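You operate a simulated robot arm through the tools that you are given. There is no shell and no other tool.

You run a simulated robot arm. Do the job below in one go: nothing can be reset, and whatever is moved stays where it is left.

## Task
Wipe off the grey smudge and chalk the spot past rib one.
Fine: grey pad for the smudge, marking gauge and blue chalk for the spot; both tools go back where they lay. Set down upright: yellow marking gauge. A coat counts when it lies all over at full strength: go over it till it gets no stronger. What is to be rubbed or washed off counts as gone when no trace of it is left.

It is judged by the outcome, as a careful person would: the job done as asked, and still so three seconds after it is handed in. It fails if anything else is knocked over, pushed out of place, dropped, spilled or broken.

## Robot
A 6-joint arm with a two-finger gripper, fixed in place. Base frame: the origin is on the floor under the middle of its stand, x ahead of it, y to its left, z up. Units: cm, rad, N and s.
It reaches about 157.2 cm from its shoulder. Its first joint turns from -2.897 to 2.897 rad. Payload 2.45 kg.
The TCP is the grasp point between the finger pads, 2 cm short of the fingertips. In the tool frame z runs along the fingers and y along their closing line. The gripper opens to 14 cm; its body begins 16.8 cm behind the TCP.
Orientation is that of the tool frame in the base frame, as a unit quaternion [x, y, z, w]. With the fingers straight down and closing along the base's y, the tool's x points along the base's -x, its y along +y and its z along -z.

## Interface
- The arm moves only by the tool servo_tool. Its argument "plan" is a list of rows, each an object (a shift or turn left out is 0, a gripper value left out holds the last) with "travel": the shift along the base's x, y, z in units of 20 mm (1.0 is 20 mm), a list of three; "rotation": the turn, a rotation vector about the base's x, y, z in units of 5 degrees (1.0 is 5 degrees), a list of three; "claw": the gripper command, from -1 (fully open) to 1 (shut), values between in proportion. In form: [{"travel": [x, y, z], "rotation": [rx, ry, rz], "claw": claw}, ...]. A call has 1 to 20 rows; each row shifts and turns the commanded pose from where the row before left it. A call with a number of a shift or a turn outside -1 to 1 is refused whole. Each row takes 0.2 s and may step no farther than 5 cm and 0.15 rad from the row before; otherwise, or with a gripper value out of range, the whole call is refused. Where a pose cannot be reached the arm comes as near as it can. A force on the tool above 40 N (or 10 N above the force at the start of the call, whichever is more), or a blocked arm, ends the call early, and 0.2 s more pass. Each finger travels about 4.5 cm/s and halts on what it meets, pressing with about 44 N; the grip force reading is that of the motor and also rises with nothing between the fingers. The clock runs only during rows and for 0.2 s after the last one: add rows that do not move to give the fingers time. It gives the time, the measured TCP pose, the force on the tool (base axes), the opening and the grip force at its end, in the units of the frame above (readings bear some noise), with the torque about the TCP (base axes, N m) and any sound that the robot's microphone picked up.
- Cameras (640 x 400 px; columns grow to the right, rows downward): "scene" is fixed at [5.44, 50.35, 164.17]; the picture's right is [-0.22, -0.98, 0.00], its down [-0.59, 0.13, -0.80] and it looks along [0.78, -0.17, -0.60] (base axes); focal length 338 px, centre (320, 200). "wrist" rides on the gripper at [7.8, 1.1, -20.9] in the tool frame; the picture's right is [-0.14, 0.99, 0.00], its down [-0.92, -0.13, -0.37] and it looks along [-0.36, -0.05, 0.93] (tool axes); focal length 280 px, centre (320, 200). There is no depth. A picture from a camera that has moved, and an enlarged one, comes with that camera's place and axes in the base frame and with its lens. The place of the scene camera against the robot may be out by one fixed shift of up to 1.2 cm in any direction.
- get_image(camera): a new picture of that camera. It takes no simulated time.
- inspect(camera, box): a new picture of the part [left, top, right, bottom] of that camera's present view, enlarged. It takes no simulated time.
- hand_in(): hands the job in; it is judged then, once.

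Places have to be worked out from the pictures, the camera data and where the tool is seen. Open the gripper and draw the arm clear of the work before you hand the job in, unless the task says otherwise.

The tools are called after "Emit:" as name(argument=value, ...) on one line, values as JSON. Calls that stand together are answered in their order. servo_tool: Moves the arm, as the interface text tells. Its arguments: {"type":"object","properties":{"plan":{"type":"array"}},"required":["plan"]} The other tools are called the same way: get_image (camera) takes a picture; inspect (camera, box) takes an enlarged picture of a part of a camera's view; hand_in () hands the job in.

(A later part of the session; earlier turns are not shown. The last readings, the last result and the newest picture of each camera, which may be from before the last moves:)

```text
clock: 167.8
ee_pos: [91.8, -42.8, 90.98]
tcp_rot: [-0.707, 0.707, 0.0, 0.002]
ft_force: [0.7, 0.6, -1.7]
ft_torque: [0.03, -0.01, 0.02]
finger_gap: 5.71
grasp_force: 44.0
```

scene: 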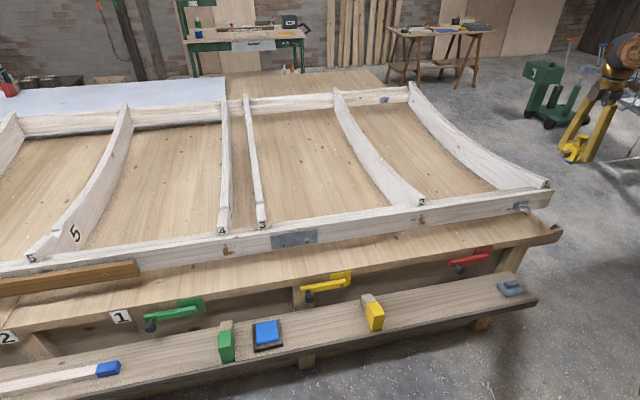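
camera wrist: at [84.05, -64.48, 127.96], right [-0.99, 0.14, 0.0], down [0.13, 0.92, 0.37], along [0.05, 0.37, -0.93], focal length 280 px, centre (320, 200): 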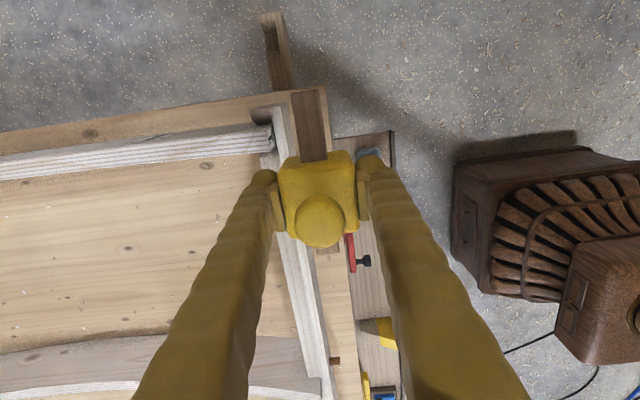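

Emit:
servo_tool(plan=[{"travel": [0, 0, -0.05]}, {"travel": [0, 0, -0.05]}, {"travel": [0, 0, 0]}])

Emit:
servo_tool(plan=[{"travel": [0, 0, -0.05]}, {"travel": [0, 0, 0]}])

Emit:
servo_tool(plan=[{"travel": [0, 0, -0.05]}, {"travel": [0, 0, 0]}])

```text
clock: 168.7
ee_pos: [91.88, -42.8, 90.91]
tcp_rot: [0.707, -0.707, -0.001, -0.002]
ft_force: [-0.1, 0.1, -1.4]
ft_torque: [0.03, -0.05, -0.01]
finger_gap: 5.7
grasp_force: 44.0
```

```text
clock: 169.2
ee_pos: [91.64, -42.82, 90.65]
tcp_rot: [0.707, -0.707, 0.0, -0.002]
ft_force: [0.0, -0.7, -2.0]
ft_torque: [0.0, 0.01, -0.01]
finger_gap: 5.72
grasp_force: 44.4
```

```text
clock: 169.8
ee_pos: [91.79, -42.78, 90.59]
tcp_rot: [-0.707, 0.707, -0.001, 0.002]
ft_force: [-0.2, 1.0, -0.6]
ft_torque: [0.01, -0.05, -0.02]
finger_gap: 5.7
grasp_force: 43.7
```

Emit:
servo_tool(plan=[{"travel": [0.05, 0, -0.05]}, {"travel": [0, 0, 0]}])

Emit:
servo_tool(plan=[{"travel": [0, 0, -0.05]}, {"travel": [0, 0, 0]}])

```text
clock: 170.4
ee_pos: [91.83, -42.91, 90.56]
tcp_rot: [-0.707, 0.708, 0.0, 0.001]
ft_force: [-0.7, -1.2, -0.2]
ft_torque: [0.01, 0.01, -0.02]
finger_gap: 5.67
grasp_force: 43.8
```

```text
clock: 171.1
ee_pos: [91.96, -42.98, 90.65]
tcp_rot: [0.707, -0.707, 0.0, -0.003]
ft_force: [-6.6, 1.6, 16.6]
ft_torque: [-0.03, 0.24, -0.05]
finger_gap: 5.72
grasp_force: 43.9
```

Contact at ~16 N. I rub ±1.2 cm along y over the spot.

Emit:
servo_tool(plan=[{"travel": [0, 0.3, 0]}, {"travel": [0, 0.3, 0]}, {"travel": [0, 0.2, 0]}, {"travel": [0, -0.3, 0]}, {"travel": [0, -0.3, 0]}, {"travel": [0, -0.3, 0]}, {"travel": [0, -0.3, 0]}, {"travel": [0, 0.3, 0]}, {"travel": [0, 0.3, 0]}, {"travel": [0, 0.3, 0]}, {"travel": [0, 0.3, 0]}, {"travel": [0, -0.3, 0]}, {"travel": [0, -0.3, 0]}, {"travel": [0, -0.3, 0]}, {"travel": [0, -0.3, 0]}, {"travel": [0, 0.2, 0]}, {"travel": [0, 0.2, 0]}, {"travel": [0, 0, 0]}])

Emit:
inspect(camera="scene", box=[470, 155, 550, 205])

```text
clock: 173.5
ee_pos: [91.95, -41.41, 90.58]
tcp_rot: [0.707, -0.707, 0.0, -0.002]
ft_force: [-2.2, -1.0, 6.9]
ft_torque: [0.13, 0.02, 0.06]
finger_gap: 5.74
grasp_force: 44.2
stopped in row 12: the force on the tool passed its limit at 41 N (the readings are from after the stop); the commanded pose is now the measured one
```

```text
8.00 times, centred on (510, 180) of scene
camera zoom: at [5.44, 50.35, 164.17], right [-0.22, -0.98, 0.0], down [-0.59, 0.13, -0.8], along [0.78, -0.17, -0.6], focal length 2707 px, centre (-1200, 360)
```

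zoom: 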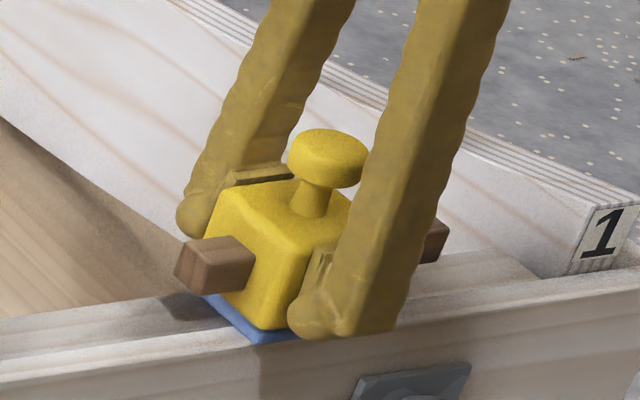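

Pressure re-based to ~7 N at y -41.4. I keep rubbing between y≈-44 and -41.4.

Emit:
servo_tool(plan=[{"travel": [0, -0.25, 0]}, {"travel": [0, -0.25, 0]}, {"travel": [0, -0.25, 0]}, {"travel": [0, -0.25, 0]}, {"travel": [0, -0.25, 0]}, {"travel": [0, -0.2, 0]}, {"travel": [0, 0.25, 0]}, {"travel": [0, 0.25, 0]}, {"travel": [0, 0.25, 0]}, {"travel": [0, 0.25, 0]}, {"travel": [0, 0.25, 0]}, {"travel": [0, -0.25, 0]}, {"travel": [0, -0.25, 0]}, {"travel": [0, -0.25, 0]}, {"travel": [0, -0.25, 0]}, {"travel": [0, -0.25, 0]}, {"travel": [0, 0, 0]}])

Emit:
servo_tool(plan=[{"travel": [0, 0.25, 0]}, {"travel": [0, 0.25, 0]}, {"travel": [0, 0.25, 0]}, {"travel": [0, 0.25, 0]}, {"travel": [0, 0.25, 0]}, {"travel": [0, -0.25, 0]}, {"travel": [0, -0.25, 0]}, {"travel": [0, -0.25, 0]}, {"travel": [0, -0.25, 0]}, {"travel": [0, -0.25, 0]}, {"travel": [0, 0.25, 0]}, {"travel": [0, 0.25, 0]}, {"travel": [0, 0.25, 0]}, {"travel": [0, 0.25, 0]}, {"travel": [0, 0, 0]}])

Emit:
inspect(camera="scene", box=[470, 155, 550, 205])

```text
clock: 177.1
ee_pos: [91.92, -44.26, 90.5]
tcp_rot: [-0.706, 0.708, -0.001, 0.001]
ft_force: [0.6, 5.0, 11.3]
ft_torque: [-0.02, -0.04, 0.05]
finger_gap: 5.72
grasp_force: 43.6
```

```text
clock: 180.3
ee_pos: [91.88, -42.09, 90.48]
tcp_rot: [-0.707, 0.707, -0.001, 0.002]
ft_force: [-0.3, -0.1, -1.4]
ft_torque: [0.01, 0.01, -0.02]
finger_gap: 5.72
grasp_force: 44.4
```

```text
8.00 times, centred on (510, 180) of scene
camera zoom: at [5.44, 50.35, 164.17], right [-0.22, -0.98, 0.0], down [-0.59, 0.13, -0.8], along [0.78, -0.17, -0.6], focal length 2707 px, centre (-1200, 360)
```

zoom: 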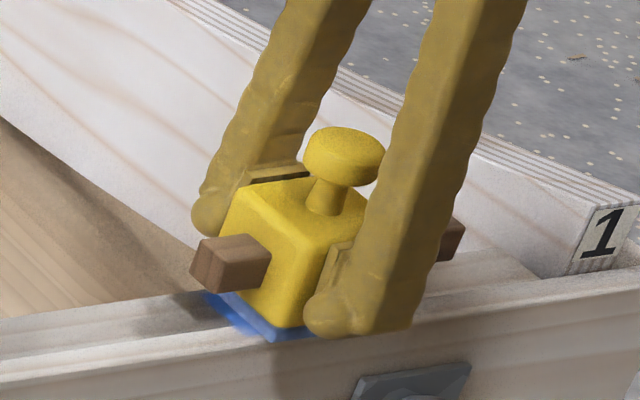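

Contact faded at the end of that stroke. I lift to check how the coat looks.

Emit:
servo_tool(plan=[{"travel": [0, 0, 0.3]}, {"travel": [0, 0, 1]}, {"travel": [0, 0, 1]}, {"travel": [0, 0, 1]}, {"travel": [0, 0, 1]}, {"travel": [0, 0, 1]}, {"travel": [0, 0, 1]}, {"travel": [0, 0, 0]}])

Emit:
inspect(camera="scene", box=[488, 178, 528, 203])

Emit:
inspect(camera="scene", box=[470, 140, 550, 210])

```text
clock: 182.1
ee_pos: [91.87, -42.0, 102.83]
tcp_rot: [0.707, -0.707, 0.001, -0.001]
ft_force: [0.7, -0.9, -1.9]
ft_torque: [-0.02, -0.01, -0.02]
finger_gap: 5.7
grasp_force: 43.9
```

```text
16.00 times, centred on (508, 190) of scene
camera zoom: at [5.44, 50.35, 164.17], right [-0.22, -0.98, 0.0], down [-0.59, 0.13, -0.8], along [0.78, -0.17, -0.6], focal length 5414 px, centre (-2688, 352)
```

zoom: 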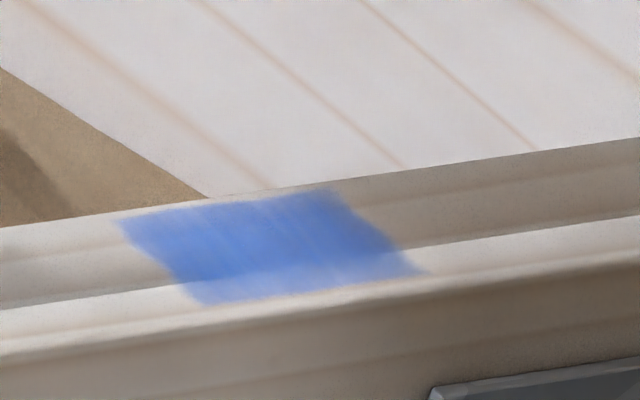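

```text
5.71 times, centred on (510, 175) of scene
camera zoom: at [5.44, 50.35, 164.17], right [-0.22, -0.98, 0.0], down [-0.59, 0.13, -0.8], along [0.78, -0.17, -0.6], focal length 1934 px, centre (-766, 343)
```

zoom: 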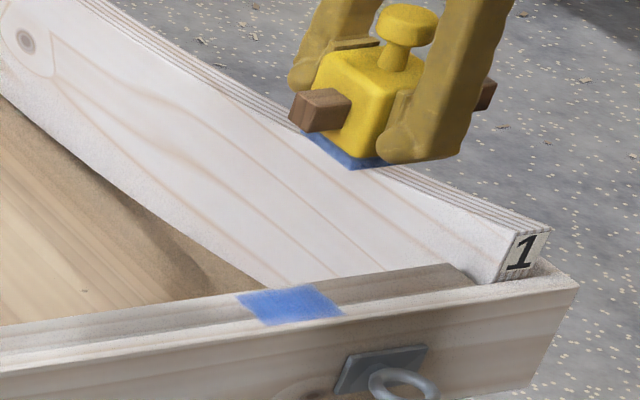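

The patch is now evenly blue over its whole rectangle (y≈-40.1…-46). I go over it again to be sure it reaches full strength, then compare.

Emit:
servo_tool(plan=[{"travel": [0, -0.4, -1]}, {"travel": [0, 0, -1]}, {"travel": [0, 0, -1]}, {"travel": [0, 0, -1]}, {"travel": [0, 0, -1]}, {"travel": [0, 0, -0.7]}, {"travel": [0, 0, -0.2]}, {"travel": [0, 0, 0]}])

Emit:
servo_tool(plan=[{"travel": [0, 0, -0.05]}, {"travel": [0, 0, -0.05]}, {"travel": [0, 0, -0.05]}, {"travel": [0, 0, 0]}])

Emit:
servo_tool(plan=[{"travel": [0, 0, -0.05]}, {"travel": [0, 0, -0.05]}, {"travel": [0, 0, 0]}])

```text
clock: 183.9
ee_pos: [92.09, -42.99, 91.22]
tcp_rot: [-0.707, 0.707, -0.001, 0.002]
ft_force: [0.9, -1.3, -2.1]
ft_torque: [0.03, 0.01, 0.01]
finger_gap: 5.71
grasp_force: 44.0
```

```text
clock: 184.9
ee_pos: [92.12, -42.94, 90.95]
tcp_rot: [-0.707, 0.707, -0.001, 0.002]
ft_force: [0.4, 0.0, -1.8]
ft_torque: [-0.01, 0.0, 0.01]
finger_gap: 5.68
grasp_force: 44.6
```

```text
clock: 185.7
ee_pos: [92.12, -42.89, 90.81]
tcp_rot: [0.707, -0.707, 0.0, -0.002]
ft_force: [0.6, -0.4, -1.5]
ft_torque: [-0.01, 0.0, -0.01]
finger_gap: 5.72
grasp_force: 44.2
```

Emit:
servo_tool(plan=[{"travel": [0, 0, -0.05]}, {"travel": [0, 0, -0.05]}, {"travel": [0, 0, 0]}])

Emit:
servo_tool(plan=[{"travel": [0, 0, -0.05]}, {"travel": [0, 0, 0]}])

Emit:
servo_tool(plan=[{"travel": [0, 0, -0.05]}, {"travel": [0, 0, 0]}])

```text
clock: 186.5
ee_pos: [91.99, -42.92, 90.57]
tcp_rot: [-0.707, 0.708, 0.0, 0.002]
ft_force: [-1.2, 0.0, -1.5]
ft_torque: [0.01, 0.01, -0.02]
finger_gap: 5.73
grasp_force: 44.1
```

```text
clock: 187.1
ee_pos: [92.05, -43.03, 90.5]
tcp_rot: [0.707, -0.707, 0.001, -0.002]
ft_force: [1.3, 2.2, 6.9]
ft_torque: [0.07, 0.05, 0.0]
finger_gap: 5.71
grasp_force: 44.4
```

```text
clock: 187.7
ee_pos: [92.01, -42.98, 90.37]
tcp_rot: [-0.707, 0.707, 0.0, 0.002]
ft_force: [-7.7, 5.2, 23.6]
ft_torque: [0.08, 0.27, -0.04]
finger_gap: 5.7
grasp_force: 43.7
```

Contact at ~24 N; I ease off slightly and do several rubbing cycles.

Emit:
servo_tool(plan=[{"travel": [0, 0.2, 0.03]}, {"travel": [0, 0.2, 0]}, {"travel": [0, 0.2, 0]}, {"travel": [0, -0.2, 0]}, {"travel": [0, -0.2, 0]}, {"travel": [0, -0.2, 0]}, {"travel": [0, -0.2, 0]}, {"travel": [0, -0.2, 0]}, {"travel": [0, -0.2, 0]}, {"travel": [0, 0.2, 0]}, {"travel": [0, 0.2, 0]}, {"travel": [0, 0.2, 0]}, {"travel": [0, 0.2, 0]}, {"travel": [0, 0.2, 0]}, {"travel": [0, 0.2, 0]}, {"travel": [0, -0.2, 0]}, {"travel": [0, -0.2, 0]}, {"travel": [0, -0.2, 0]}, {"travel": [0, 0, 0]}])

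Emit:
servo_tool(plan=[{"travel": [0, -0.2, 0]}, {"travel": [0, -0.2, 0]}, {"travel": [0, -0.2, 0]}, {"travel": [0, 0.2, 0]}, {"travel": [0, 0.2, 0]}, {"travel": [0, 0.2, 0]}, {"travel": [0, 0.2, 0]}, {"travel": [0, 0.2, 0]}, {"travel": [0, 0.2, 0]}, {"travel": [0, -0.2, 0]}, {"travel": [0, -0.2, 0]}, {"travel": [0, -0.2, 0]}, {"travel": [0, 0, 0]}])

```text
clock: 190.3
ee_pos: [91.92, -43.22, 90.32]
tcp_rot: [0.707, -0.707, 0.001, -0.001]
ft_force: [0.2, 0.2, 2.5]
ft_torque: [0.13, -0.04, 0.01]
finger_gap: 5.73
grasp_force: 43.8
stopped in row 12: the force on the tool passed its limit at 42 N (the readings are from after the stop); the commanded pose is now the measured one
```

```text
clock: 193.1
ee_pos: [91.92, -43.44, 90.43]
tcp_rot: [-0.707, 0.707, -0.001, 0.002]
ft_force: [0.2, 5.8, 12.6]
ft_torque: [-0.01, -0.16, 0.06]
finger_gap: 5.72
grasp_force: 44.3
```

Steady at ~12 N now; I do two more cycles covering the full spot.

Emit:
servo_tool(plan=[{"travel": [0, 0.2, 0]}, {"travel": [0, 0.2, 0]}, {"travel": [0, 0.2, 0]}, {"travel": [0, 0.2, 0]}, {"travel": [0, 0.2, 0]}, {"travel": [0, 0.2, 0]}, {"travel": [0, -0.2, 0]}, {"travel": [0, -0.2, 0]}, {"travel": [0, -0.2, 0]}, {"travel": [0, -0.2, 0]}, {"travel": [0, -0.2, 0]}, {"travel": [0, -0.2, 0]}, {"travel": [0, -0.2, 0]}, {"travel": [0, 0, 0]}])

Emit:
servo_tool(plan=[{"travel": [0, 0.2, 0]}, {"travel": [0, 0.2, 0]}, {"travel": [0, 0.2, 0]}, {"travel": [0, 0.2, 0]}, {"travel": [0, 0.2, 0]}, {"travel": [0, 0.2, 0]}, {"travel": [0, 0.2, 0]}, {"travel": [0, -0.2, 0]}, {"travel": [0, -0.2, 0]}, {"travel": [0, -0.2, 0]}, {"travel": [0, -0.2, 0]}, {"travel": [0, -0.2, 0]}, {"travel": [0, -0.2, 0]}, {"travel": [0, -0.2, 0]}, {"travel": [0, 0, 0]}])

Emit:
servo_tool(plan=[{"travel": [0, 0, 0.3]}, {"travel": [0, 0, 1]}, {"travel": [0, 0, 1]}, {"travel": [0, 0, 1]}, {"travel": [0, 0, 1]}, {"travel": [0, 0, 1]}, {"travel": [0, 0, 1]}, {"travel": [0, 0, 1]}, {"travel": [0, 0, 0]}])

Emit:
inspect(camera="scene", box=[488, 178, 528, 203])

```text
clock: 196.1
ee_pos: [91.97, -43.67, 90.34]
tcp_rot: [-0.707, 0.707, -0.002, 0.002]
ft_force: [0.1, 10.7, 22.7]
ft_torque: [0.02, -0.04, -0.04]
finger_gap: 5.71
grasp_force: 44.3
```

```text
clock: 197.1
ee_pos: [92.0, -42.15, 90.32]
tcp_rot: [0.707, -0.707, 0.003, -0.003]
ft_force: [-1.6, 2.9, 6.7]
ft_torque: [0.26, 0.09, 0.01]
finger_gap: 5.72
grasp_force: 43.7
stopped in row 4: the force on the tool passed its limit at 41 N (the readings are from after the stop); the commanded pose is now the measured one
```

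```text
clock: 199.1
ee_pos: [92.13, -42.42, 104.78]
tcp_rot: [0.707, -0.707, 0.002, -0.001]
ft_force: [0.0, 0.1, -1.6]
ft_torque: [0.01, 0.01, 0.02]
finger_gap: 5.73
grasp_force: 43.9
```

```text
16.00 times, centred on (508, 190) of scene
camera zoom: at [5.44, 50.35, 164.17], right [-0.22, -0.98, 0.0], down [-0.59, 0.13, -0.8], along [0.78, -0.17, -0.6], focal length 5414 px, centre (-2688, 352)
```

zoom: 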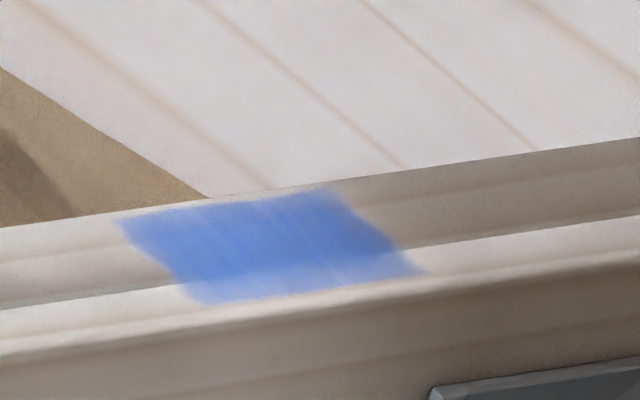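

The coat looks uniform. I check the sole's remaining chalk and view the patch from the wrist camera as well by moving the gauge to +y.

Emit:
servo_tool(plan=[{"travel": [0, 1, 0]}, {"travel": [0, 1, 0]}, {"travel": [0, 1, 0]}, {"travel": [0, 1, 0]}, {"travel": [0, 1, 0]}, {"travel": [0, 1, 0]}, {"travel": [0, 1, 0]}, {"travel": [0, 0, 0]}])

Emit:
inspect(camera="wrist", box=[230, 0, 390, 100])

Emit:
inspect(camera="scene", box=[464, 134, 512, 170])

Emit:
inspect(camera="scene", box=[494, 186, 518, 201])

```text
clock: 200.9
ee_pos: [91.99, -28.03, 104.83]
tcp_rot: [0.707, -0.707, 0.003, -0.003]
ft_force: [-1.0, -0.2, -1.5]
ft_torque: [0.02, -0.02, 0.02]
finger_gap: 5.72
grasp_force: 44.4
```

```text
4.00 times, centred on (310, 50) of wrist
camera zoom: at [91.05, -35.99, 125.76], right [-0.99, 0.14, -0.01], down [0.13, 0.92, 0.37], along [0.06, 0.36, -0.93], focal length 1122 px, centre (360, 800)
```

zoom: 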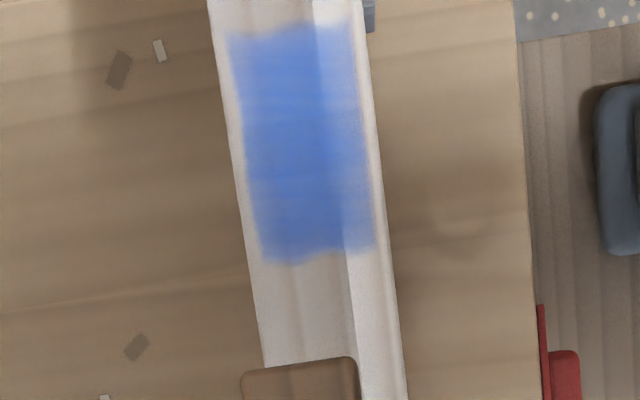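

```text
11.11 times, centred on (488, 152) of scene
camera zoom: at [5.44, 50.35, 164.17], right [-0.22, -0.98, 0.0], down [-0.59, 0.13, -0.8], along [0.78, -0.17, -0.6], focal length 3760 px, centre (-1547, 733)
```

zoom: 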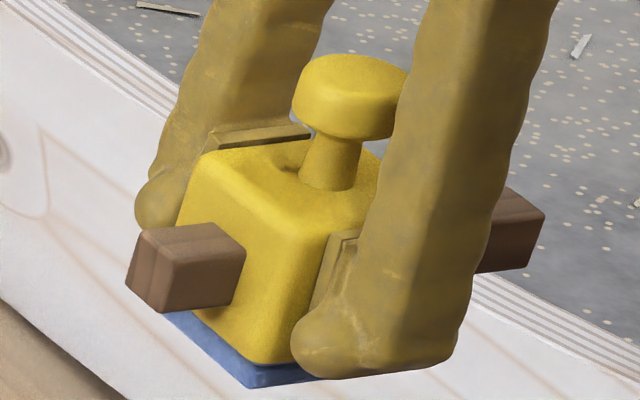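

```text
16.00 times, centred on (506, 194) of scene
camera zoom: at [5.44, 50.35, 164.17], right [-0.22, -0.98, 0.0], down [-0.59, 0.13, -0.8], along [0.78, -0.17, -0.6], focal length 5414 px, centre (-2656, 304)
```

zoom: 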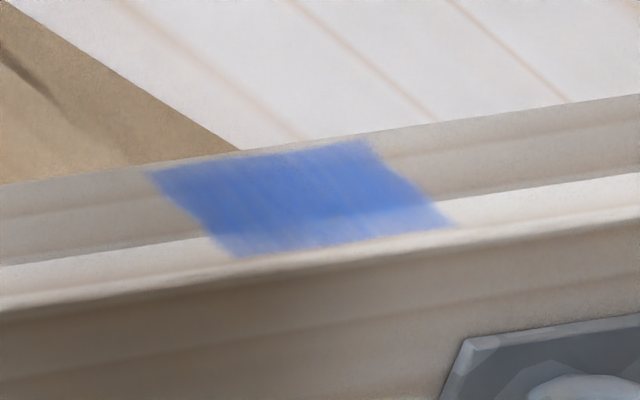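

The coat reads even, but the sole looks duller, so to be sure of full strength I reload it with chalk and go over the spot once more. I also correct a 0.5° tilt on the way.

Emit:
servo_tool(plan=[{"travel": [-0.5, 1, 0], "rotation": [0, 0.09, 0]}, {"travel": [-0.5, 1, 0]}, {"travel": [-0.5, 1, 0]}, {"travel": [-0.5, 1, 0]}, {"travel": [-0.5, 1, 0]}, {"travel": [-0.5, 1, 0]}, {"travel": [-0.5, 1, 0]}, {"travel": [-0.5, 1, 0]}, {"travel": [-0.5, 1, 0]}, {"travel": [-0.5, 1, 0]}, {"travel": [-0.5, 1, 0]}, {"travel": [-0.5, 1, 0]}, {"travel": [-0.5, 1, 0]}, {"travel": [-0.5, 1, 0]}, {"travel": [-0.5, 1, 0]}, {"travel": [-0.5, 1, 0]}, {"travel": [-0.5, 1, 0]}, {"travel": [-0.4, 1, 0]}, {"travel": [0, 1, 0]}, {"travel": [0, 1, 0]}])

Emit:
servo_tool(plan=[{"travel": [0, 1, -0.5]}, {"travel": [0, 1, -0.5]}, {"travel": [0, 1, -0.5]}, {"travel": [0, 1, -0.5]}, {"travel": [0, 1, -0.5]}, {"travel": [0, 1, -0.5]}, {"travel": [0, 1, -0.5]}, {"travel": [0, 1, -0.5]}, {"travel": [0, 1, -0.5]}, {"travel": [0, 1, -0.5]}, {"travel": [0, 1, -0.5]}, {"travel": [0, 1, -0.5]}, {"travel": [0, 1, -0.5]}, {"travel": [0, 1, -0.5]}, {"travel": [0, 1, -0.5]}, {"travel": [0, 1, -0.5]}, {"travel": [0, 1, -0.5]}, {"travel": [0, 1, -0.5]}, {"travel": [0, 1, -0.5]}, {"travel": [0, 0.7, 0]}])

```text
clock: 205.1
ee_pos: [74.19, 11.8, 105.16]
tcp_rot: [0.707, -0.707, 0.0, 0.001]
ft_force: [-0.4, -0.4, -1.9]
ft_torque: [0.01, 0.01, 0.03]
finger_gap: 5.73
grasp_force: 44.2
```

```text
clock: 209.3
ee_pos: [74.26, 51.26, 85.83]
tcp_rot: [0.707, -0.707, 0.0, 0.002]
ft_force: [0.1, 1.2, -0.9]
ft_torque: [0.01, 0.02, -0.03]
finger_gap: 5.71
grasp_force: 44.0
```

Now over to y≈53.2 and down toward the chalk.

Emit:
servo_tool(plan=[{"travel": [-0.05, 0.95, 0]}, {"travel": [0, 0, -1]}, {"travel": [0, 0, -1]}, {"travel": [0, 0, -1]}, {"travel": [0, 0, -1]}, {"travel": [0, 0, -1]}, {"travel": [0, 0, -1]}, {"travel": [0, 0, -1]}, {"travel": [0, 0, -1]}, {"travel": [0, 0, -1]}, {"travel": [0, 0, -1]}, {"travel": [0, 0, -1]}, {"travel": [0, 0, -1]}, {"travel": [0, 0, -0.7]}, {"travel": [0, 0, -0.2]}, {"travel": [0, 0, 0]}])

Emit:
inspect(camera="scene", box=[230, 300, 310, 360])

```text
clock: 212.7
ee_pos: [74.26, 53.14, 60.05]
tcp_rot: [0.708, -0.707, -0.001, 0.0]
ft_force: [0.8, 0.1, -1.6]
ft_torque: [0.03, 0.0, 0.0]
finger_gap: 5.72
grasp_force: 43.7
```

```text
6.67 times, centred on (270, 330) of scene
camera zoom: at [5.44, 50.35, 164.17], right [-0.22, -0.98, 0.0], down [-0.59, 0.13, -0.8], along [0.78, -0.17, -0.6], focal length 2256 px, centre (653, -667)
```

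zoom: 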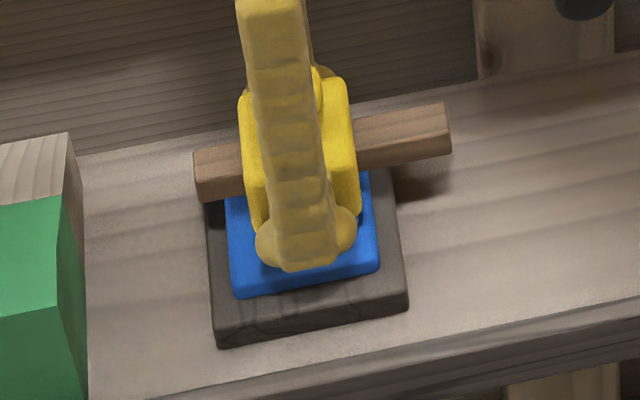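

Aligned over the chalk, ~1 cm above. I lower in small steps to touch.

Emit:
servo_tool(plan=[{"travel": [0, 0, -0.2]}, {"travel": [0, 0, -0.15]}, {"travel": [0, 0, 0]}])

Emit:
servo_tool(plan=[{"travel": [0, 0, -0.05]}, {"travel": [0, 0, -0.05]}, {"travel": [0, 0, 0]}])

Emit:
servo_tool(plan=[{"travel": [0, 0, -0.05]}, {"travel": [0, 0, 0]}])

```text
clock: 213.5
ee_pos: [74.24, 53.14, 59.38]
tcp_rot: [-0.707, 0.707, 0.001, 0.0]
ft_force: [1.0, 0.0, -0.4]
ft_torque: [-0.01, 0.0, 0.01]
finger_gap: 5.71
grasp_force: 43.7
```

```text
clock: 214.3
ee_pos: [74.18, 53.08, 59.12]
tcp_rot: [0.708, -0.707, 0.0, 0.002]
ft_force: [-0.1, 0.3, -2.0]
ft_torque: [0.0, 0.0, 0.01]
finger_gap: 5.74
grasp_force: 44.1
```

```text
clock: 214.9
ee_pos: [74.08, 53.29, 59.13]
tcp_rot: [-0.707, 0.707, -0.001, -0.001]
ft_force: [-0.2, 0.0, -1.3]
ft_torque: [0.02, 0.01, -0.02]
finger_gap: 5.71
grasp_force: 43.7
```

Emit:
servo_tool(plan=[{"travel": [0, 0, -0.05]}, {"travel": [0, 0, -0.05]}, {"travel": [0, 0, 0]}])

Emit:
servo_tool(plan=[{"travel": [0, 0, -0.05]}, {"travel": [0, 0, 0]}])

Emit:
servo_tool(plan=[{"travel": [0, 0, -0.04]}, {"travel": [0, 0, 0]}])

```text
clock: 215.7
ee_pos: [73.95, 53.1, 58.94]
tcp_rot: [0.707, -0.707, 0.0, 0.002]
ft_force: [-0.6, 0.6, -1.7]
ft_torque: [0.04, 0.03, 0.03]
finger_gap: 5.74
grasp_force: 43.9
```

```text
clock: 216.3
ee_pos: [73.98, 53.01, 58.82]
tcp_rot: [0.707, -0.707, 0.0, 0.001]
ft_force: [0.8, -1.0, -1.8]
ft_torque: [0.04, 0.01, -0.01]
finger_gap: 5.72
grasp_force: 44.0
```

```text
clock: 216.9
ee_pos: [74.01, 53.01, 58.71]
tcp_rot: [-0.707, 0.707, 0.0, -0.001]
ft_force: [-0.7, -0.6, -0.6]
ft_torque: [0.01, 0.01, 0.0]
finger_gap: 5.73
grasp_force: 44.3
```

Emit:
servo_tool(plan=[{"travel": [0, 0, -0.04]}, {"travel": [0, 0, 0]}])

Emit:
servo_tool(plan=[{"travel": [0, 0, -0.04]}, {"travel": [0, 0, 0]}])

```text
clock: 217.5
ee_pos: [74.1, 53.08, 58.67]
tcp_rot: [0.707, -0.707, 0.0, 0.001]
ft_force: [-4.3, -1.5, 10.9]
ft_torque: [-0.06, -0.17, -0.05]
finger_gap: 5.72
grasp_force: 43.9
```

```text
clock: 218.1
ee_pos: [74.01, 53.1, 58.52]
tcp_rot: [-0.706, 0.708, 0.001, 0.0]
ft_force: [-10.3, -0.8, 29.7]
ft_torque: [-0.02, -0.38, -0.01]
finger_gap: 5.75
grasp_force: 44.2
```

Firm contact (30 N) with the chalk. I rub only a few millimetres, then lift.

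Emit:
servo_tool(plan=[{"travel": [0, 0.08, 0.04]}, {"travel": [0, 0.08, 0]}, {"travel": [0, -0.08, 0]}, {"travel": [0, -0.08, 0]}, {"travel": [0, -0.08, 0]}, {"travel": [0, 0.08, 0]}, {"travel": [0, 0, 0]}, {"travel": [0, 0, 0.3]}, {"travel": [0, 0, 1]}, {"travel": [0, 0, 1]}, {"travel": [0, 0, 1]}, {"travel": [0, 0, 1]}, {"travel": [0, 0, 1]}, {"travel": [0, 0, 1]}, {"travel": [0, 0, 1]}, {"travel": [0, 0, 1]}, {"travel": [0, 0, 1]}, {"travel": [0, 0, 1]}, {"travel": [0, 0, 1]}, {"travel": [0, 0, 1]}])

Emit:
inspect(camera="scene", box=[210, 230, 330, 370])

```text
clock: 222.3
ee_pos: [74.06, 53.12, 83.5]
tcp_rot: [-0.707, 0.707, 0.0, -0.002]
ft_force: [0.1, 0.5, -1.2]
ft_torque: [0.0, -0.01, -0.01]
finger_gap: 5.71
grasp_force: 43.9
```

```text
2.86 times, centred on (270, 300) of scene
camera zoom: at [5.44, 50.35, 164.17], right [-0.22, -0.98, 0.0], down [-0.59, 0.13, -0.8], along [0.78, -0.17, -0.6], focal length 967 px, centre (463, -86)
```

zoom: 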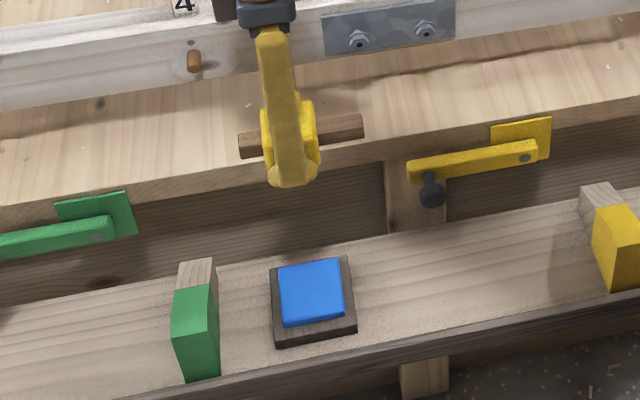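

Chalk reloaded, tray undisturbed. I travel back to above the spot (92, -42).

Emit:
servo_tool(plan=[{"travel": [0, -1, 1]}, {"travel": [0, -1, 1]}, {"travel": [0, -1, 1]}, {"travel": [0, -1, 1]}, {"travel": [0, -1, 1]}, {"travel": [0, -1, 1]}, {"travel": [0, -1, 1]}, {"travel": [0, -1, 1]}, {"travel": [0, -1, 1]}, {"travel": [0, -1, 1]}, {"travel": [0, -1, 0.5]}, {"travel": [0, -1, 0]}, {"travel": [0, -1, 0]}, {"travel": [0, -1, 0]}, {"travel": [0, -1, 0]}, {"travel": [0, -1, 0]}, {"travel": [0, -1, 0]}, {"travel": [0, -1, 0]}, {"travel": [0, -1, 0]}, {"travel": [0, -1, 0]}])

Emit:
servo_tool(plan=[{"travel": [0.45, -1, 0]}, {"travel": [0.45, -1, 0]}, {"travel": [0.45, -1, 0]}, {"travel": [0.45, -1, 0]}, {"travel": [0.45, -1, 0]}, {"travel": [0.45, -1, 0]}, {"travel": [0.45, -1, 0]}, {"travel": [0.45, -1, 0]}, {"travel": [0.45, -1, 0]}, {"travel": [0.45, -1, 0]}, {"travel": [0.45, -1, 0]}, {"travel": [0.45, -1, 0]}, {"travel": [0.45, -1, 0]}, {"travel": [0.45, -1, 0]}, {"travel": [0.45, -1, 0]}, {"travel": [0.45, -1, 0]}, {"travel": [0.45, -1, 0]}, {"travel": [0.45, -1, 0]}, {"travel": [0.45, -1, 0]}, {"travel": [0.4, -1, 0]}])

Emit:
servo_tool(plan=[{"travel": [0, -1, 0]}, {"travel": [0, -1, 0]}, {"travel": [0, -1, 0]}, {"travel": [0, -1, 0]}, {"travel": [0, -1, 0]}, {"travel": [0, -1, 0]}, {"travel": [0, -1, 0]}, {"travel": [0, -0.6, -1]}, {"travel": [0, 0, -1]}, {"travel": [0, 0, -1]}, {"travel": [0, 0, -1]}, {"travel": [0, 0, -1]}, {"travel": [0, 0, -0.8]}, {"travel": [0, 0, 0]}])

Emit:
inspect(camera="scene", box=[470, 150, 550, 205])

```text
clock: 226.5
ee_pos: [74.2, 13.38, 104.34]
tcp_rot: [0.708, -0.707, 0.0, 0.001]
ft_force: [-0.2, -0.9, -1.6]
ft_torque: [0.01, 0.0, 0.02]
finger_gap: 5.74
grasp_force: 43.6
```

```text
clock: 230.7
ee_pos: [92.25, -27.04, 104.34]
tcp_rot: [-0.707, 0.707, 0.001, 0.0]
ft_force: [0.0, -0.3, -0.9]
ft_torque: [-0.01, -0.01, 0.02]
finger_gap: 5.69
grasp_force: 43.9
```

```text
clock: 233.7
ee_pos: [91.95, -42.09, 92.54]
tcp_rot: [0.707, -0.707, 0.001, 0.001]
ft_force: [0.6, 0.2, -1.4]
ft_torque: [0.01, 0.0, 0.01]
finger_gap: 5.71
grasp_force: 44.2
```

```text
7.27 times, centred on (510, 178) of scene
camera zoom: at [5.44, 50.35, 164.17], right [-0.22, -0.98, 0.0], down [-0.59, 0.13, -0.8], along [0.78, -0.17, -0.6], focal length 2461 px, centre (-1062, 364)
```

zoom: 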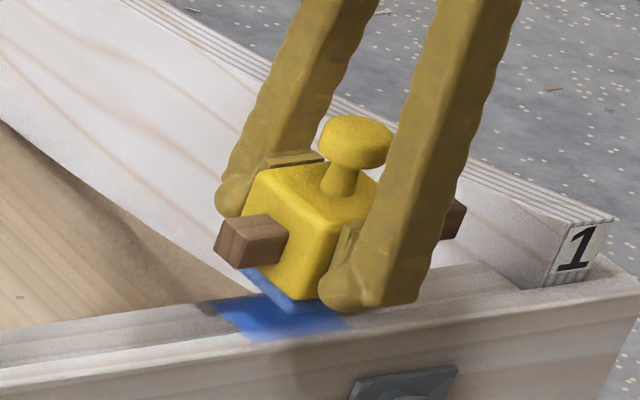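

I'm right above the patch. I lower to contact in small steps.

Emit:
servo_tool(plan=[{"travel": [0, 0, -0.4]}, {"travel": [0, 0, -0.3]}, {"travel": [0, 0, -0.1]}, {"travel": [0, 0, 0]}])

Emit:
servo_tool(plan=[{"travel": [0, 0, -0.05]}, {"travel": [0, 0, -0.05]}, {"travel": [0, 0, 0]}])

Emit:
servo_tool(plan=[{"travel": [0, 0, -0.05]}, {"travel": [0, 0, 0]}])

Emit:
servo_tool(plan=[{"travel": [0, 0, -0.05]}, {"travel": [0, 0, 0]}])

```text
clock: 234.7
ee_pos: [91.95, -41.91, 91.18]
tcp_rot: [-0.707, 0.708, 0.001, -0.001]
ft_force: [0.3, 0.3, -0.2]
ft_torque: [-0.02, -0.02, -0.03]
finger_gap: 5.72
grasp_force: 43.8
```

```text
clock: 235.5
ee_pos: [91.96, -42.16, 91.05]
tcp_rot: [-0.707, 0.708, 0.0, 0.0]
ft_force: [-0.9, -0.4, -1.5]
ft_torque: [-0.01, 0.04, -0.05]
finger_gap: 5.75
grasp_force: 44.6
```

```text
clock: 236.1
ee_pos: [91.94, -42.09, 90.8]
tcp_rot: [0.707, -0.707, 0.0, 0.001]
ft_force: [0.8, -0.7, -1.3]
ft_torque: [-0.03, 0.02, -0.01]
finger_gap: 5.71
grasp_force: 44.2
```

```text
clock: 236.7
ee_pos: [92.01, -42.18, 90.84]
tcp_rot: [0.707, -0.707, -0.001, 0.0]
ft_force: [0.3, 0.3, -0.6]
ft_torque: [0.03, -0.01, -0.01]
finger_gap: 5.72
grasp_force: 43.7
```

Emit:
servo_tool(plan=[{"travel": [0, 0, -0.05]}, {"travel": [0, 0, -0.05]}, {"travel": [0, 0, 0]}])

Emit:
servo_tool(plan=[{"travel": [0, 0, -0.05]}, {"travel": [0, 0, 0]}])

Emit:
servo_tool(plan=[{"travel": [0, 0, -0.04]}, {"travel": [0, 0, 0]}])

Emit:
servo_tool(plan=[{"travel": [0, 0, -0.04]}, {"travel": [0, 0, 0]}])

```text
clock: 237.5
ee_pos: [92.03, -42.27, 90.48]
tcp_rot: [0.707, -0.707, -0.001, 0.0]
ft_force: [-0.2, -0.1, -1.0]
ft_torque: [-0.02, 0.02, 0.02]
finger_gap: 5.72
grasp_force: 44.1
```

```text
clock: 238.1
ee_pos: [92.06, -42.06, 90.44]
tcp_rot: [0.707, -0.707, 0.0, 0.0]
ft_force: [-0.4, 0.4, -2.3]
ft_torque: [0.03, 0.04, 0.0]
finger_gap: 5.73
grasp_force: 44.0
```

```text
clock: 238.7
ee_pos: [92.1, -42.12, 90.43]
tcp_rot: [-0.707, 0.708, 0.0, -0.001]
ft_force: [0.4, 1.1, 2.6]
ft_torque: [0.06, -0.03, 0.0]
finger_gap: 5.74
grasp_force: 44.3
```

```text
clock: 239.3
ee_pos: [92.11, -42.12, 90.32]
tcp_rot: [-0.706, 0.708, 0.0, -0.001]
ft_force: [-4.5, -0.2, 12.9]
ft_torque: [0.14, -0.02, 0.01]
finger_gap: 5.72
grasp_force: 44.1
```

13 N contact. I rub across the full length of the spot (TCP y −40.4 to −43.8).

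Emit:
servo_tool(plan=[{"travel": [0, 0.2, 0]}, {"travel": [0, 0.2, 0]}, {"travel": [0, 0.2, 0]}, {"travel": [0, 0.2, 0]}, {"travel": [0, -0.2, 0]}, {"travel": [0, -0.2, 0]}, {"travel": [0, -0.2, 0]}, {"travel": [0, -0.2, 0]}, {"travel": [0, -0.2, 0]}, {"travel": [0, -0.2, 0]}, {"travel": [0, -0.2, 0]}, {"travel": [0, -0.2, 0]}, {"travel": [0, 0.2, 0]}, {"travel": [0, 0.2, 0]}, {"travel": [0, 0.2, 0]}, {"travel": [0, 0.2, 0]}, {"travel": [0, 0, 0]}])

Emit:
servo_tool(plan=[{"travel": [0, 0.2, 0]}, {"travel": [0, 0.2, 0]}, {"travel": [0, 0.2, 0]}, {"travel": [0, 0.2, 0]}, {"travel": [0, -0.2, 0]}, {"travel": [0, -0.2, 0]}, {"travel": [0, -0.2, 0]}, {"travel": [0, -0.2, 0]}, {"travel": [0, -0.2, 0]}, {"travel": [0, -0.2, 0]}, {"travel": [0, -0.2, 0]}, {"travel": [0, -0.2, 0]}, {"travel": [0, 0.2, 0]}, {"travel": [0, 0.2, 0]}, {"travel": [0, 0.2, 0]}, {"travel": [0, 0.2, 0]}, {"travel": [0, 0, 0]}])

```text
clock: 242.7
ee_pos: [92.01, -42.51, 90.33]
tcp_rot: [-0.707, 0.707, -0.001, -0.001]
ft_force: [-1.7, 1.8, 4.1]
ft_torque: [0.19, -0.01, 0.05]
finger_gap: 5.71
grasp_force: 43.6
stopped in row 16: the force on the tool passed its limit at 42 N (the readings are from after the stop); the commanded pose is now the measured one
```

```text
clock: 246.3
ee_pos: [91.94, -42.46, 90.3]
tcp_rot: [-0.707, 0.708, -0.001, -0.001]
ft_force: [0.1, -9.8, 20.4]
ft_torque: [-0.08, 0.05, 0.0]
finger_gap: 5.73
grasp_force: 43.8
```

Emit:
servo_tool(plan=[{"travel": [0, 0.2, 0]}, {"travel": [0, 0.2, 0]}, {"travel": [0, 0.2, 0]}, {"travel": [0, 0.2, 0]}, {"travel": [0, 0.2, 0]}, {"travel": [0, -0.2, 0]}, {"travel": [0, -0.2, 0]}, {"travel": [0, -0.2, 0]}, {"travel": [0, -0.2, 0]}, {"travel": [0, -0.2, 0]}, {"travel": [0, -0.2, 0]}, {"travel": [0, -0.2, 0]}, {"travel": [0, -0.2, 0]}, {"travel": [0, -0.2, 0]}, {"travel": [0, 0.2, 0]}, {"travel": [0, 0.2, 0]}, {"travel": [0, 0.2, 0]}, {"travel": [0, 0, 0]}])

Emit:
servo_tool(plan=[{"travel": [0, 0, 0.3]}, {"travel": [0, 0, 1]}, {"travel": [0, 0, 1]}, {"travel": [0, 0, 1]}, {"travel": [0, 0, 1]}, {"travel": [0, 0, 1]}, {"travel": [0, 0, 1]}, {"travel": [0, 0, 1]}, {"travel": [0, 1, 0]}, {"travel": [0, 1, 0]}, {"travel": [0, 1, 0]}, {"travel": [0, 1, 0]}, {"travel": [0, 1, 0]}, {"travel": [0, 1, 0]}, {"travel": [0, 1, 0]}, {"travel": [0, 0, 0]}])

Emit:
inspect(camera="scene", box=[488, 178, 528, 203])

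Emit:
inspect(camera="wrist", box=[230, 0, 390, 100])

```text
clock: 250.1
ee_pos: [92.03, -42.78, 90.42]
tcp_rot: [-0.706, 0.708, -0.001, 0.0]
ft_force: [-0.5, 0.2, -1.7]
ft_torque: [-0.03, -0.02, -0.04]
finger_gap: 5.75
grasp_force: 43.6
```

```text
clock: 253.5
ee_pos: [91.98, -28.56, 104.78]
tcp_rot: [-0.706, 0.708, -0.001, 0.0]
ft_force: [-0.5, -0.6, -1.1]
ft_torque: [0.02, 0.02, 0.0]
finger_gap: 5.72
grasp_force: 44.2
```

```text
16.00 times, centred on (508, 190) of scene
camera zoom: at [5.44, 50.35, 164.17], right [-0.22, -0.98, 0.0], down [-0.59, 0.13, -0.8], along [0.78, -0.17, -0.6], focal length 5414 px, centre (-2688, 352)
```

zoom: 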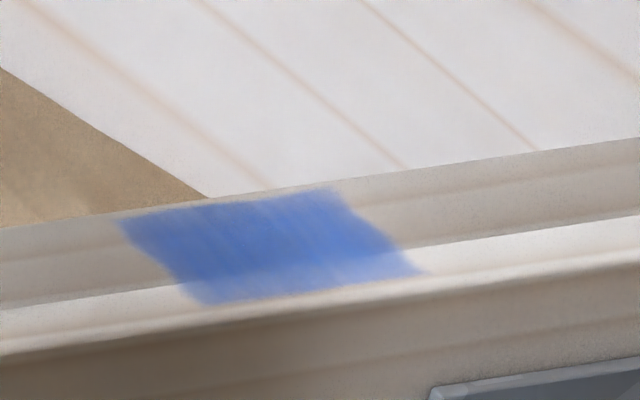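

```text
4.00 times, centred on (310, 50) of wrist
camera zoom: at [91.05, -36.46, 125.71], right [-0.99, 0.14, 0.0], down [0.13, 0.92, 0.37], along [0.05, 0.36, -0.93], focal length 1122 px, centre (360, 800)
```

zoom: 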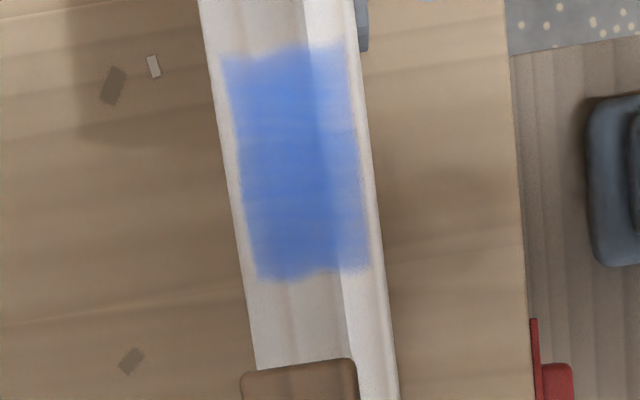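

The patch looks the same strength as before the reload. I zoom in closely once more to check for thin places.

Emit:
inspect(camera="wrist", box=[276, 4, 340, 76])

Emit:
inspect(camera="scene", box=[492, 186, 516, 201])

Emit:
inspect(camera="scene", box=[440, 180, 520, 230])

```text
5.56 times, centred on (308, 40) of wrist
camera zoom: at [91.05, -36.46, 125.71], right [-0.99, 0.14, 0.0], down [0.13, 0.92, 0.37], along [0.05, 0.36, -0.93], focal length 1558 px, centre (387, 1089)
```

zoom: 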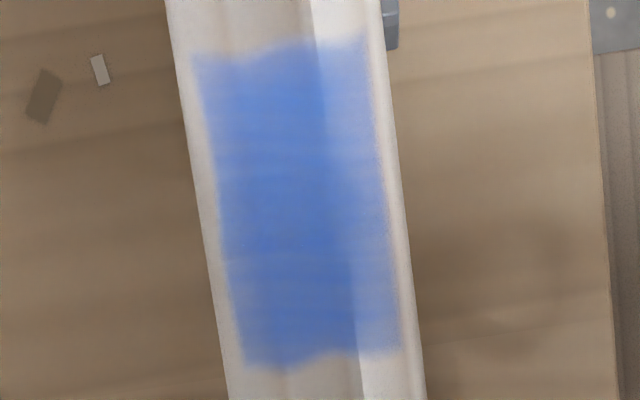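

```text
16.00 times, centred on (504, 194) of scene
camera zoom: at [5.44, 50.35, 164.17], right [-0.22, -0.98, 0.0], down [-0.59, 0.13, -0.8], along [0.78, -0.17, -0.6], focal length 5414 px, centre (-2624, 304)
```

zoom: 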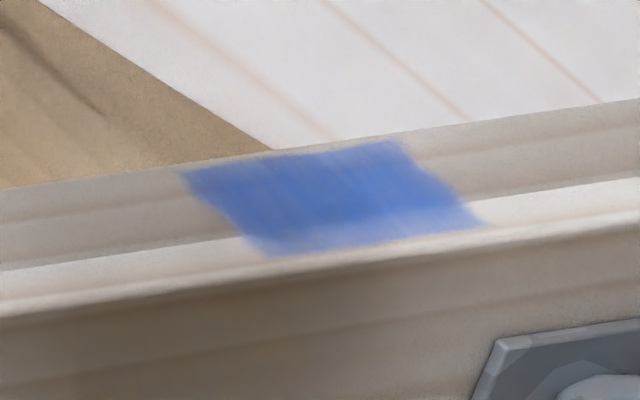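

```text
8.00 times, centred on (480, 205) of scene
camera zoom: at [5.44, 50.35, 164.17], right [-0.22, -0.98, 0.0], down [-0.59, 0.13, -0.8], along [0.78, -0.17, -0.6], focal length 2707 px, centre (-960, 160)
```

zoom: 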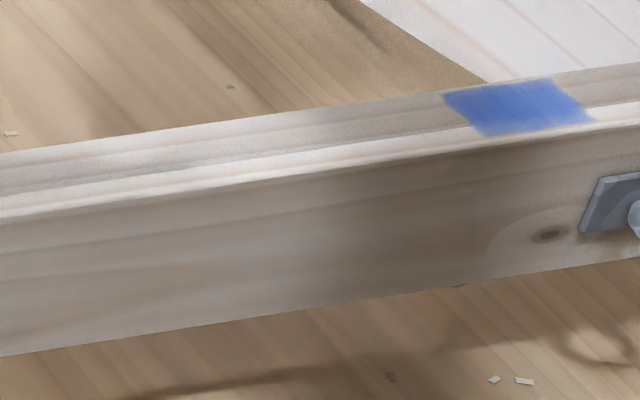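

It looks solid, with perhaps faint variation. I do one more full set of strokes extending past both ends to be certain.

Emit:
servo_tool(plan=[{"travel": [0, -1, 0]}, {"travel": [0, -1, 0]}, {"travel": [0, -1, 0]}, {"travel": [0, -1, 0]}, {"travel": [0, -1, 0]}, {"travel": [0, -1, 0]}, {"travel": [0, -0.85, 0]}, {"travel": [0, 0, -1]}, {"travel": [0, 0, -1]}, {"travel": [0, 0, -1]}, {"travel": [0, 0, -1]}, {"travel": [0, 0, -1]}, {"travel": [0, 0, -1]}, {"travel": [0, 0, -0.7]}, {"travel": [0, 0, -0.2]}, {"travel": [0, 0, -0.1]}, {"travel": [0, 0, 0]}])

Emit:
servo_tool(plan=[{"travel": [0, 0, -0.05]}, {"travel": [0, 0, 0]}])

Emit:
servo_tool(plan=[{"travel": [0, 0, -0.05]}, {"travel": [0, 0, 0]}])

Emit:
servo_tool(plan=[{"travel": [0, 0, -0.05]}, {"travel": [0, 0, 0]}])

```text
clock: 257.1
ee_pos: [91.94, -42.66, 90.95]
tcp_rot: [-0.706, 0.708, -0.001, -0.001]
ft_force: [0.1, 0.7, -0.7]
ft_torque: [-0.01, 0.04, -0.01]
finger_gap: 5.72
grasp_force: 44.6
```

```text
clock: 257.7
ee_pos: [91.93, -42.52, 90.8]
tcp_rot: [-0.706, 0.708, 0.0, 0.0]
ft_force: [0.2, -0.1, -0.4]
ft_torque: [0.01, -0.02, 0.0]
finger_gap: 5.73
grasp_force: 44.0
```

```text
clock: 258.3
ee_pos: [91.83, -42.59, 90.81]
tcp_rot: [-0.707, 0.708, 0.0, -0.001]
ft_force: [0.4, -0.6, -1.5]
ft_torque: [0.03, 0.01, 0.02]
finger_gap: 5.69
grasp_force: 43.8
```

```text
clock: 258.9
ee_pos: [91.98, -42.45, 90.65]
tcp_rot: [-0.706, 0.708, 0.0, 0.0]
ft_force: [-0.2, -0.2, -0.4]
ft_torque: [0.02, 0.01, -0.01]
finger_gap: 5.72
grasp_force: 43.8
```

Emit:
servo_tool(plan=[{"travel": [0, 0, -0.05]}, {"travel": [0, 0, -0.05]}, {"travel": [0, 0, 0]}])

Emit:
servo_tool(plan=[{"travel": [0, 0, -0.04]}, {"travel": [0, 0, 0]}])

Emit:
servo_tool(plan=[{"travel": [0, 0, -0.04]}, {"travel": [0, 0, 0]}])

```text
clock: 259.7
ee_pos: [91.97, -42.57, 90.4]
tcp_rot: [-0.706, 0.708, -0.001, -0.002]
ft_force: [-0.9, 0.8, -1.8]
ft_torque: [0.02, -0.03, 0.02]
finger_gap: 5.73
grasp_force: 44.2
```

```text
clock: 260.3
ee_pos: [92.03, -42.51, 90.43]
tcp_rot: [-0.706, 0.708, -0.001, 0.0]
ft_force: [-0.6, -0.1, -1.5]
ft_torque: [-0.03, 0.0, -0.01]
finger_gap: 5.71
grasp_force: 44.6
```

```text
clock: 260.9
ee_pos: [91.94, -42.51, 90.3]
tcp_rot: [-0.706, 0.708, -0.001, -0.001]
ft_force: [-0.2, -1.5, 3.9]
ft_torque: [0.0, 0.06, 0.03]
finger_gap: 5.73
grasp_force: 43.7
```

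Emit:
servo_tool(plan=[{"travel": [0, 0, -0.04]}, {"travel": [0, 0.2, 0]}, {"travel": [0, 0.2, 0]}, {"travel": [0, 0.2, 0]}, {"travel": [0, 0.2, 0]}, {"travel": [0, 0.2, 0]}, {"travel": [0, 0.2, 0]}, {"travel": [0, -0.2, 0]}, {"travel": [0, -0.2, 0]}, {"travel": [0, -0.2, 0]}, {"travel": [0, -0.2, 0]}, {"travel": [0, -0.2, 0]}, {"travel": [0, -0.2, 0]}, {"travel": [0, -0.2, 0]}, {"travel": [0, -0.2, 0]}, {"travel": [0, -0.2, 0]}, {"travel": [0, -0.2, 0]}, {"travel": [0, -0.2, 0]}, {"travel": [0, 0, 0]}])

Emit:
servo_tool(plan=[{"travel": [0, 0.2, 0]}, {"travel": [0, 0.2, 0]}, {"travel": [0, 0.2, 0]}, {"travel": [0, 0.2, 0]}, {"travel": [0, 0.2, 0]}, {"travel": [0, 0.2, 0]}, {"travel": [0, 0.2, 0]}, {"travel": [0, 0.2, 0]}, {"travel": [0, 0.2, 0]}, {"travel": [0, 0.2, 0]}, {"travel": [0, 0.2, 0]}, {"travel": [0, -0.2, 0]}, {"travel": [0, -0.2, 0]}, {"travel": [0, -0.2, 0]}, {"travel": [0, -0.2, 0]}, {"travel": [0, -0.2, 0]}, {"travel": [0, -0.2, 0]}, {"travel": [0, -0.2, 0]}, {"travel": [0, -0.2, 0]}, {"travel": [0, 0, 0]}])

```text
clock: 262.7
ee_pos: [92.13, -40.24, 90.26]
tcp_rot: [-0.707, 0.707, -0.001, 0.001]
ft_force: [1.0, -0.6, 4.5]
ft_torque: [-0.18, -0.07, 0.04]
finger_gap: 5.72
grasp_force: 44.3
stopped in row 9: the force on the tool passed its limit at 44 N (the readings are from after the stop); the commanded pose is now the measured one
```

```text
clock: 266.9
ee_pos: [91.86, -39.13, 90.24]
tcp_rot: [0.707, -0.707, 0.0, 0.0]
ft_force: [-3.5, 4.3, 11.4]
ft_torque: [-0.09, -0.03, 0.0]
finger_gap: 5.74
grasp_force: 43.6
```

I continue the stroke from y -39 down to -44.6 and partway back.

Emit:
servo_tool(plan=[{"travel": [0, -0.2, 0]}, {"travel": [0, -0.2, 0]}, {"travel": [0, -0.2, 0]}, {"travel": [0, -0.2, 0]}, {"travel": [0, -0.2, 0]}, {"travel": [0, -0.2, 0]}, {"travel": [0, -0.2, 0]}, {"travel": [0, -0.2, 0]}, {"travel": [0, -0.2, 0]}, {"travel": [0, -0.2, 0]}, {"travel": [0, -0.2, 0]}, {"travel": [0, -0.2, 0]}, {"travel": [0, -0.2, 0]}, {"travel": [0, -0.2, 0]}, {"travel": [0, 0, 0]}])

Emit:
servo_tool(plan=[{"travel": [0, 0.2, 0]}, {"travel": [0, 0.2, 0]}, {"travel": [0, 0.2, 0]}, {"travel": [0, 0.2, 0]}, {"travel": [0, 0.2, 0]}, {"travel": [0, 0.2, 0]}, {"travel": [0, 0.2, 0]}, {"travel": [0, 0.2, 0]}, {"travel": [0, 0.2, 0]}, {"travel": [0, 0.2, 0]}, {"travel": [0, 0.2, 0]}, {"travel": [0, -0.2, 0]}, {"travel": [0, -0.2, 0]}, {"travel": [0, -0.2, 0]}, {"travel": [0, -0.2, 0]}, {"travel": [0, -0.2, 0]}, {"travel": [0, -0.2, 0]}, {"travel": [0, 0, 0]}])

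Emit:
servo_tool(plan=[{"travel": [0, 0, 0.3]}, {"travel": [0, 0, 1]}, {"travel": [0, 0, 1]}, {"travel": [0, 0, 1]}, {"travel": [0, 0, 1]}, {"travel": [0, 0, 1]}, {"travel": [0, 0, 1]}, {"travel": [0, 0, 1]}, {"travel": [0, 1, 0]}, {"travel": [0, 1, 0]}, {"travel": [0, 1, 0]}, {"travel": [0, 1, 0]}, {"travel": [0, 1, 0]}, {"travel": [0, 1, 0]}, {"travel": [0, 1, 0]}, {"travel": [0, 0, 0]}])

Emit:
inspect(camera="scene", box=[492, 186, 516, 201])

Emit:
inspect(camera="wrist", box=[276, 4, 340, 76])

```text
clock: 270.1
ee_pos: [91.96, -44.56, 90.24]
tcp_rot: [0.707, -0.707, 0.001, 0.0]
ft_force: [0.5, 6.1, 12.8]
ft_torque: [-0.07, 0.04, 0.02]
finger_gap: 5.73
grasp_force: 44.0
```

```text
clock: 273.9
ee_pos: [92.1, -42.65, 90.18]
tcp_rot: [-0.707, 0.708, 0.0, -0.001]
ft_force: [-1.0, 0.2, -1.2]
ft_torque: [0.01, -0.01, -0.02]
finger_gap: 5.72
grasp_force: 43.7
```

```text
clock: 277.3
ee_pos: [92.18, -28.63, 104.84]
tcp_rot: [0.708, -0.706, 0.0, 0.0]
ft_force: [-0.4, 0.4, -1.7]
ft_torque: [0.0, -0.04, -0.03]
finger_gap: 5.73
grasp_force: 43.8
```

```text
16.00 times, centred on (504, 194) of scene
camera zoom: at [5.44, 50.35, 164.17], right [-0.22, -0.98, 0.0], down [-0.59, 0.13, -0.8], along [0.78, -0.17, -0.6], focal length 5414 px, centre (-2624, 304)
```

zoom: 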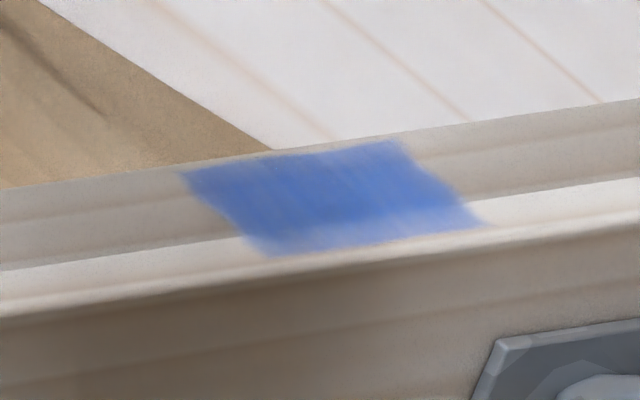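

```text
5.56 times, centred on (308, 40) of wrist
camera zoom: at [91.2, -36.41, 125.68], right [-0.99, 0.14, 0.0], down [0.13, 0.92, 0.37], along [0.05, 0.36, -0.93], focal length 1558 px, centre (387, 1089)
```

zoom: 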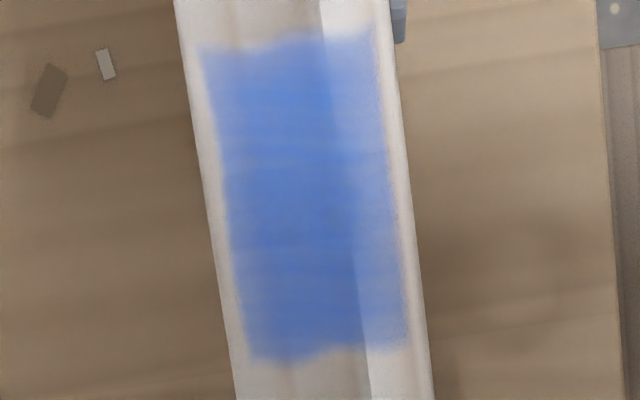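

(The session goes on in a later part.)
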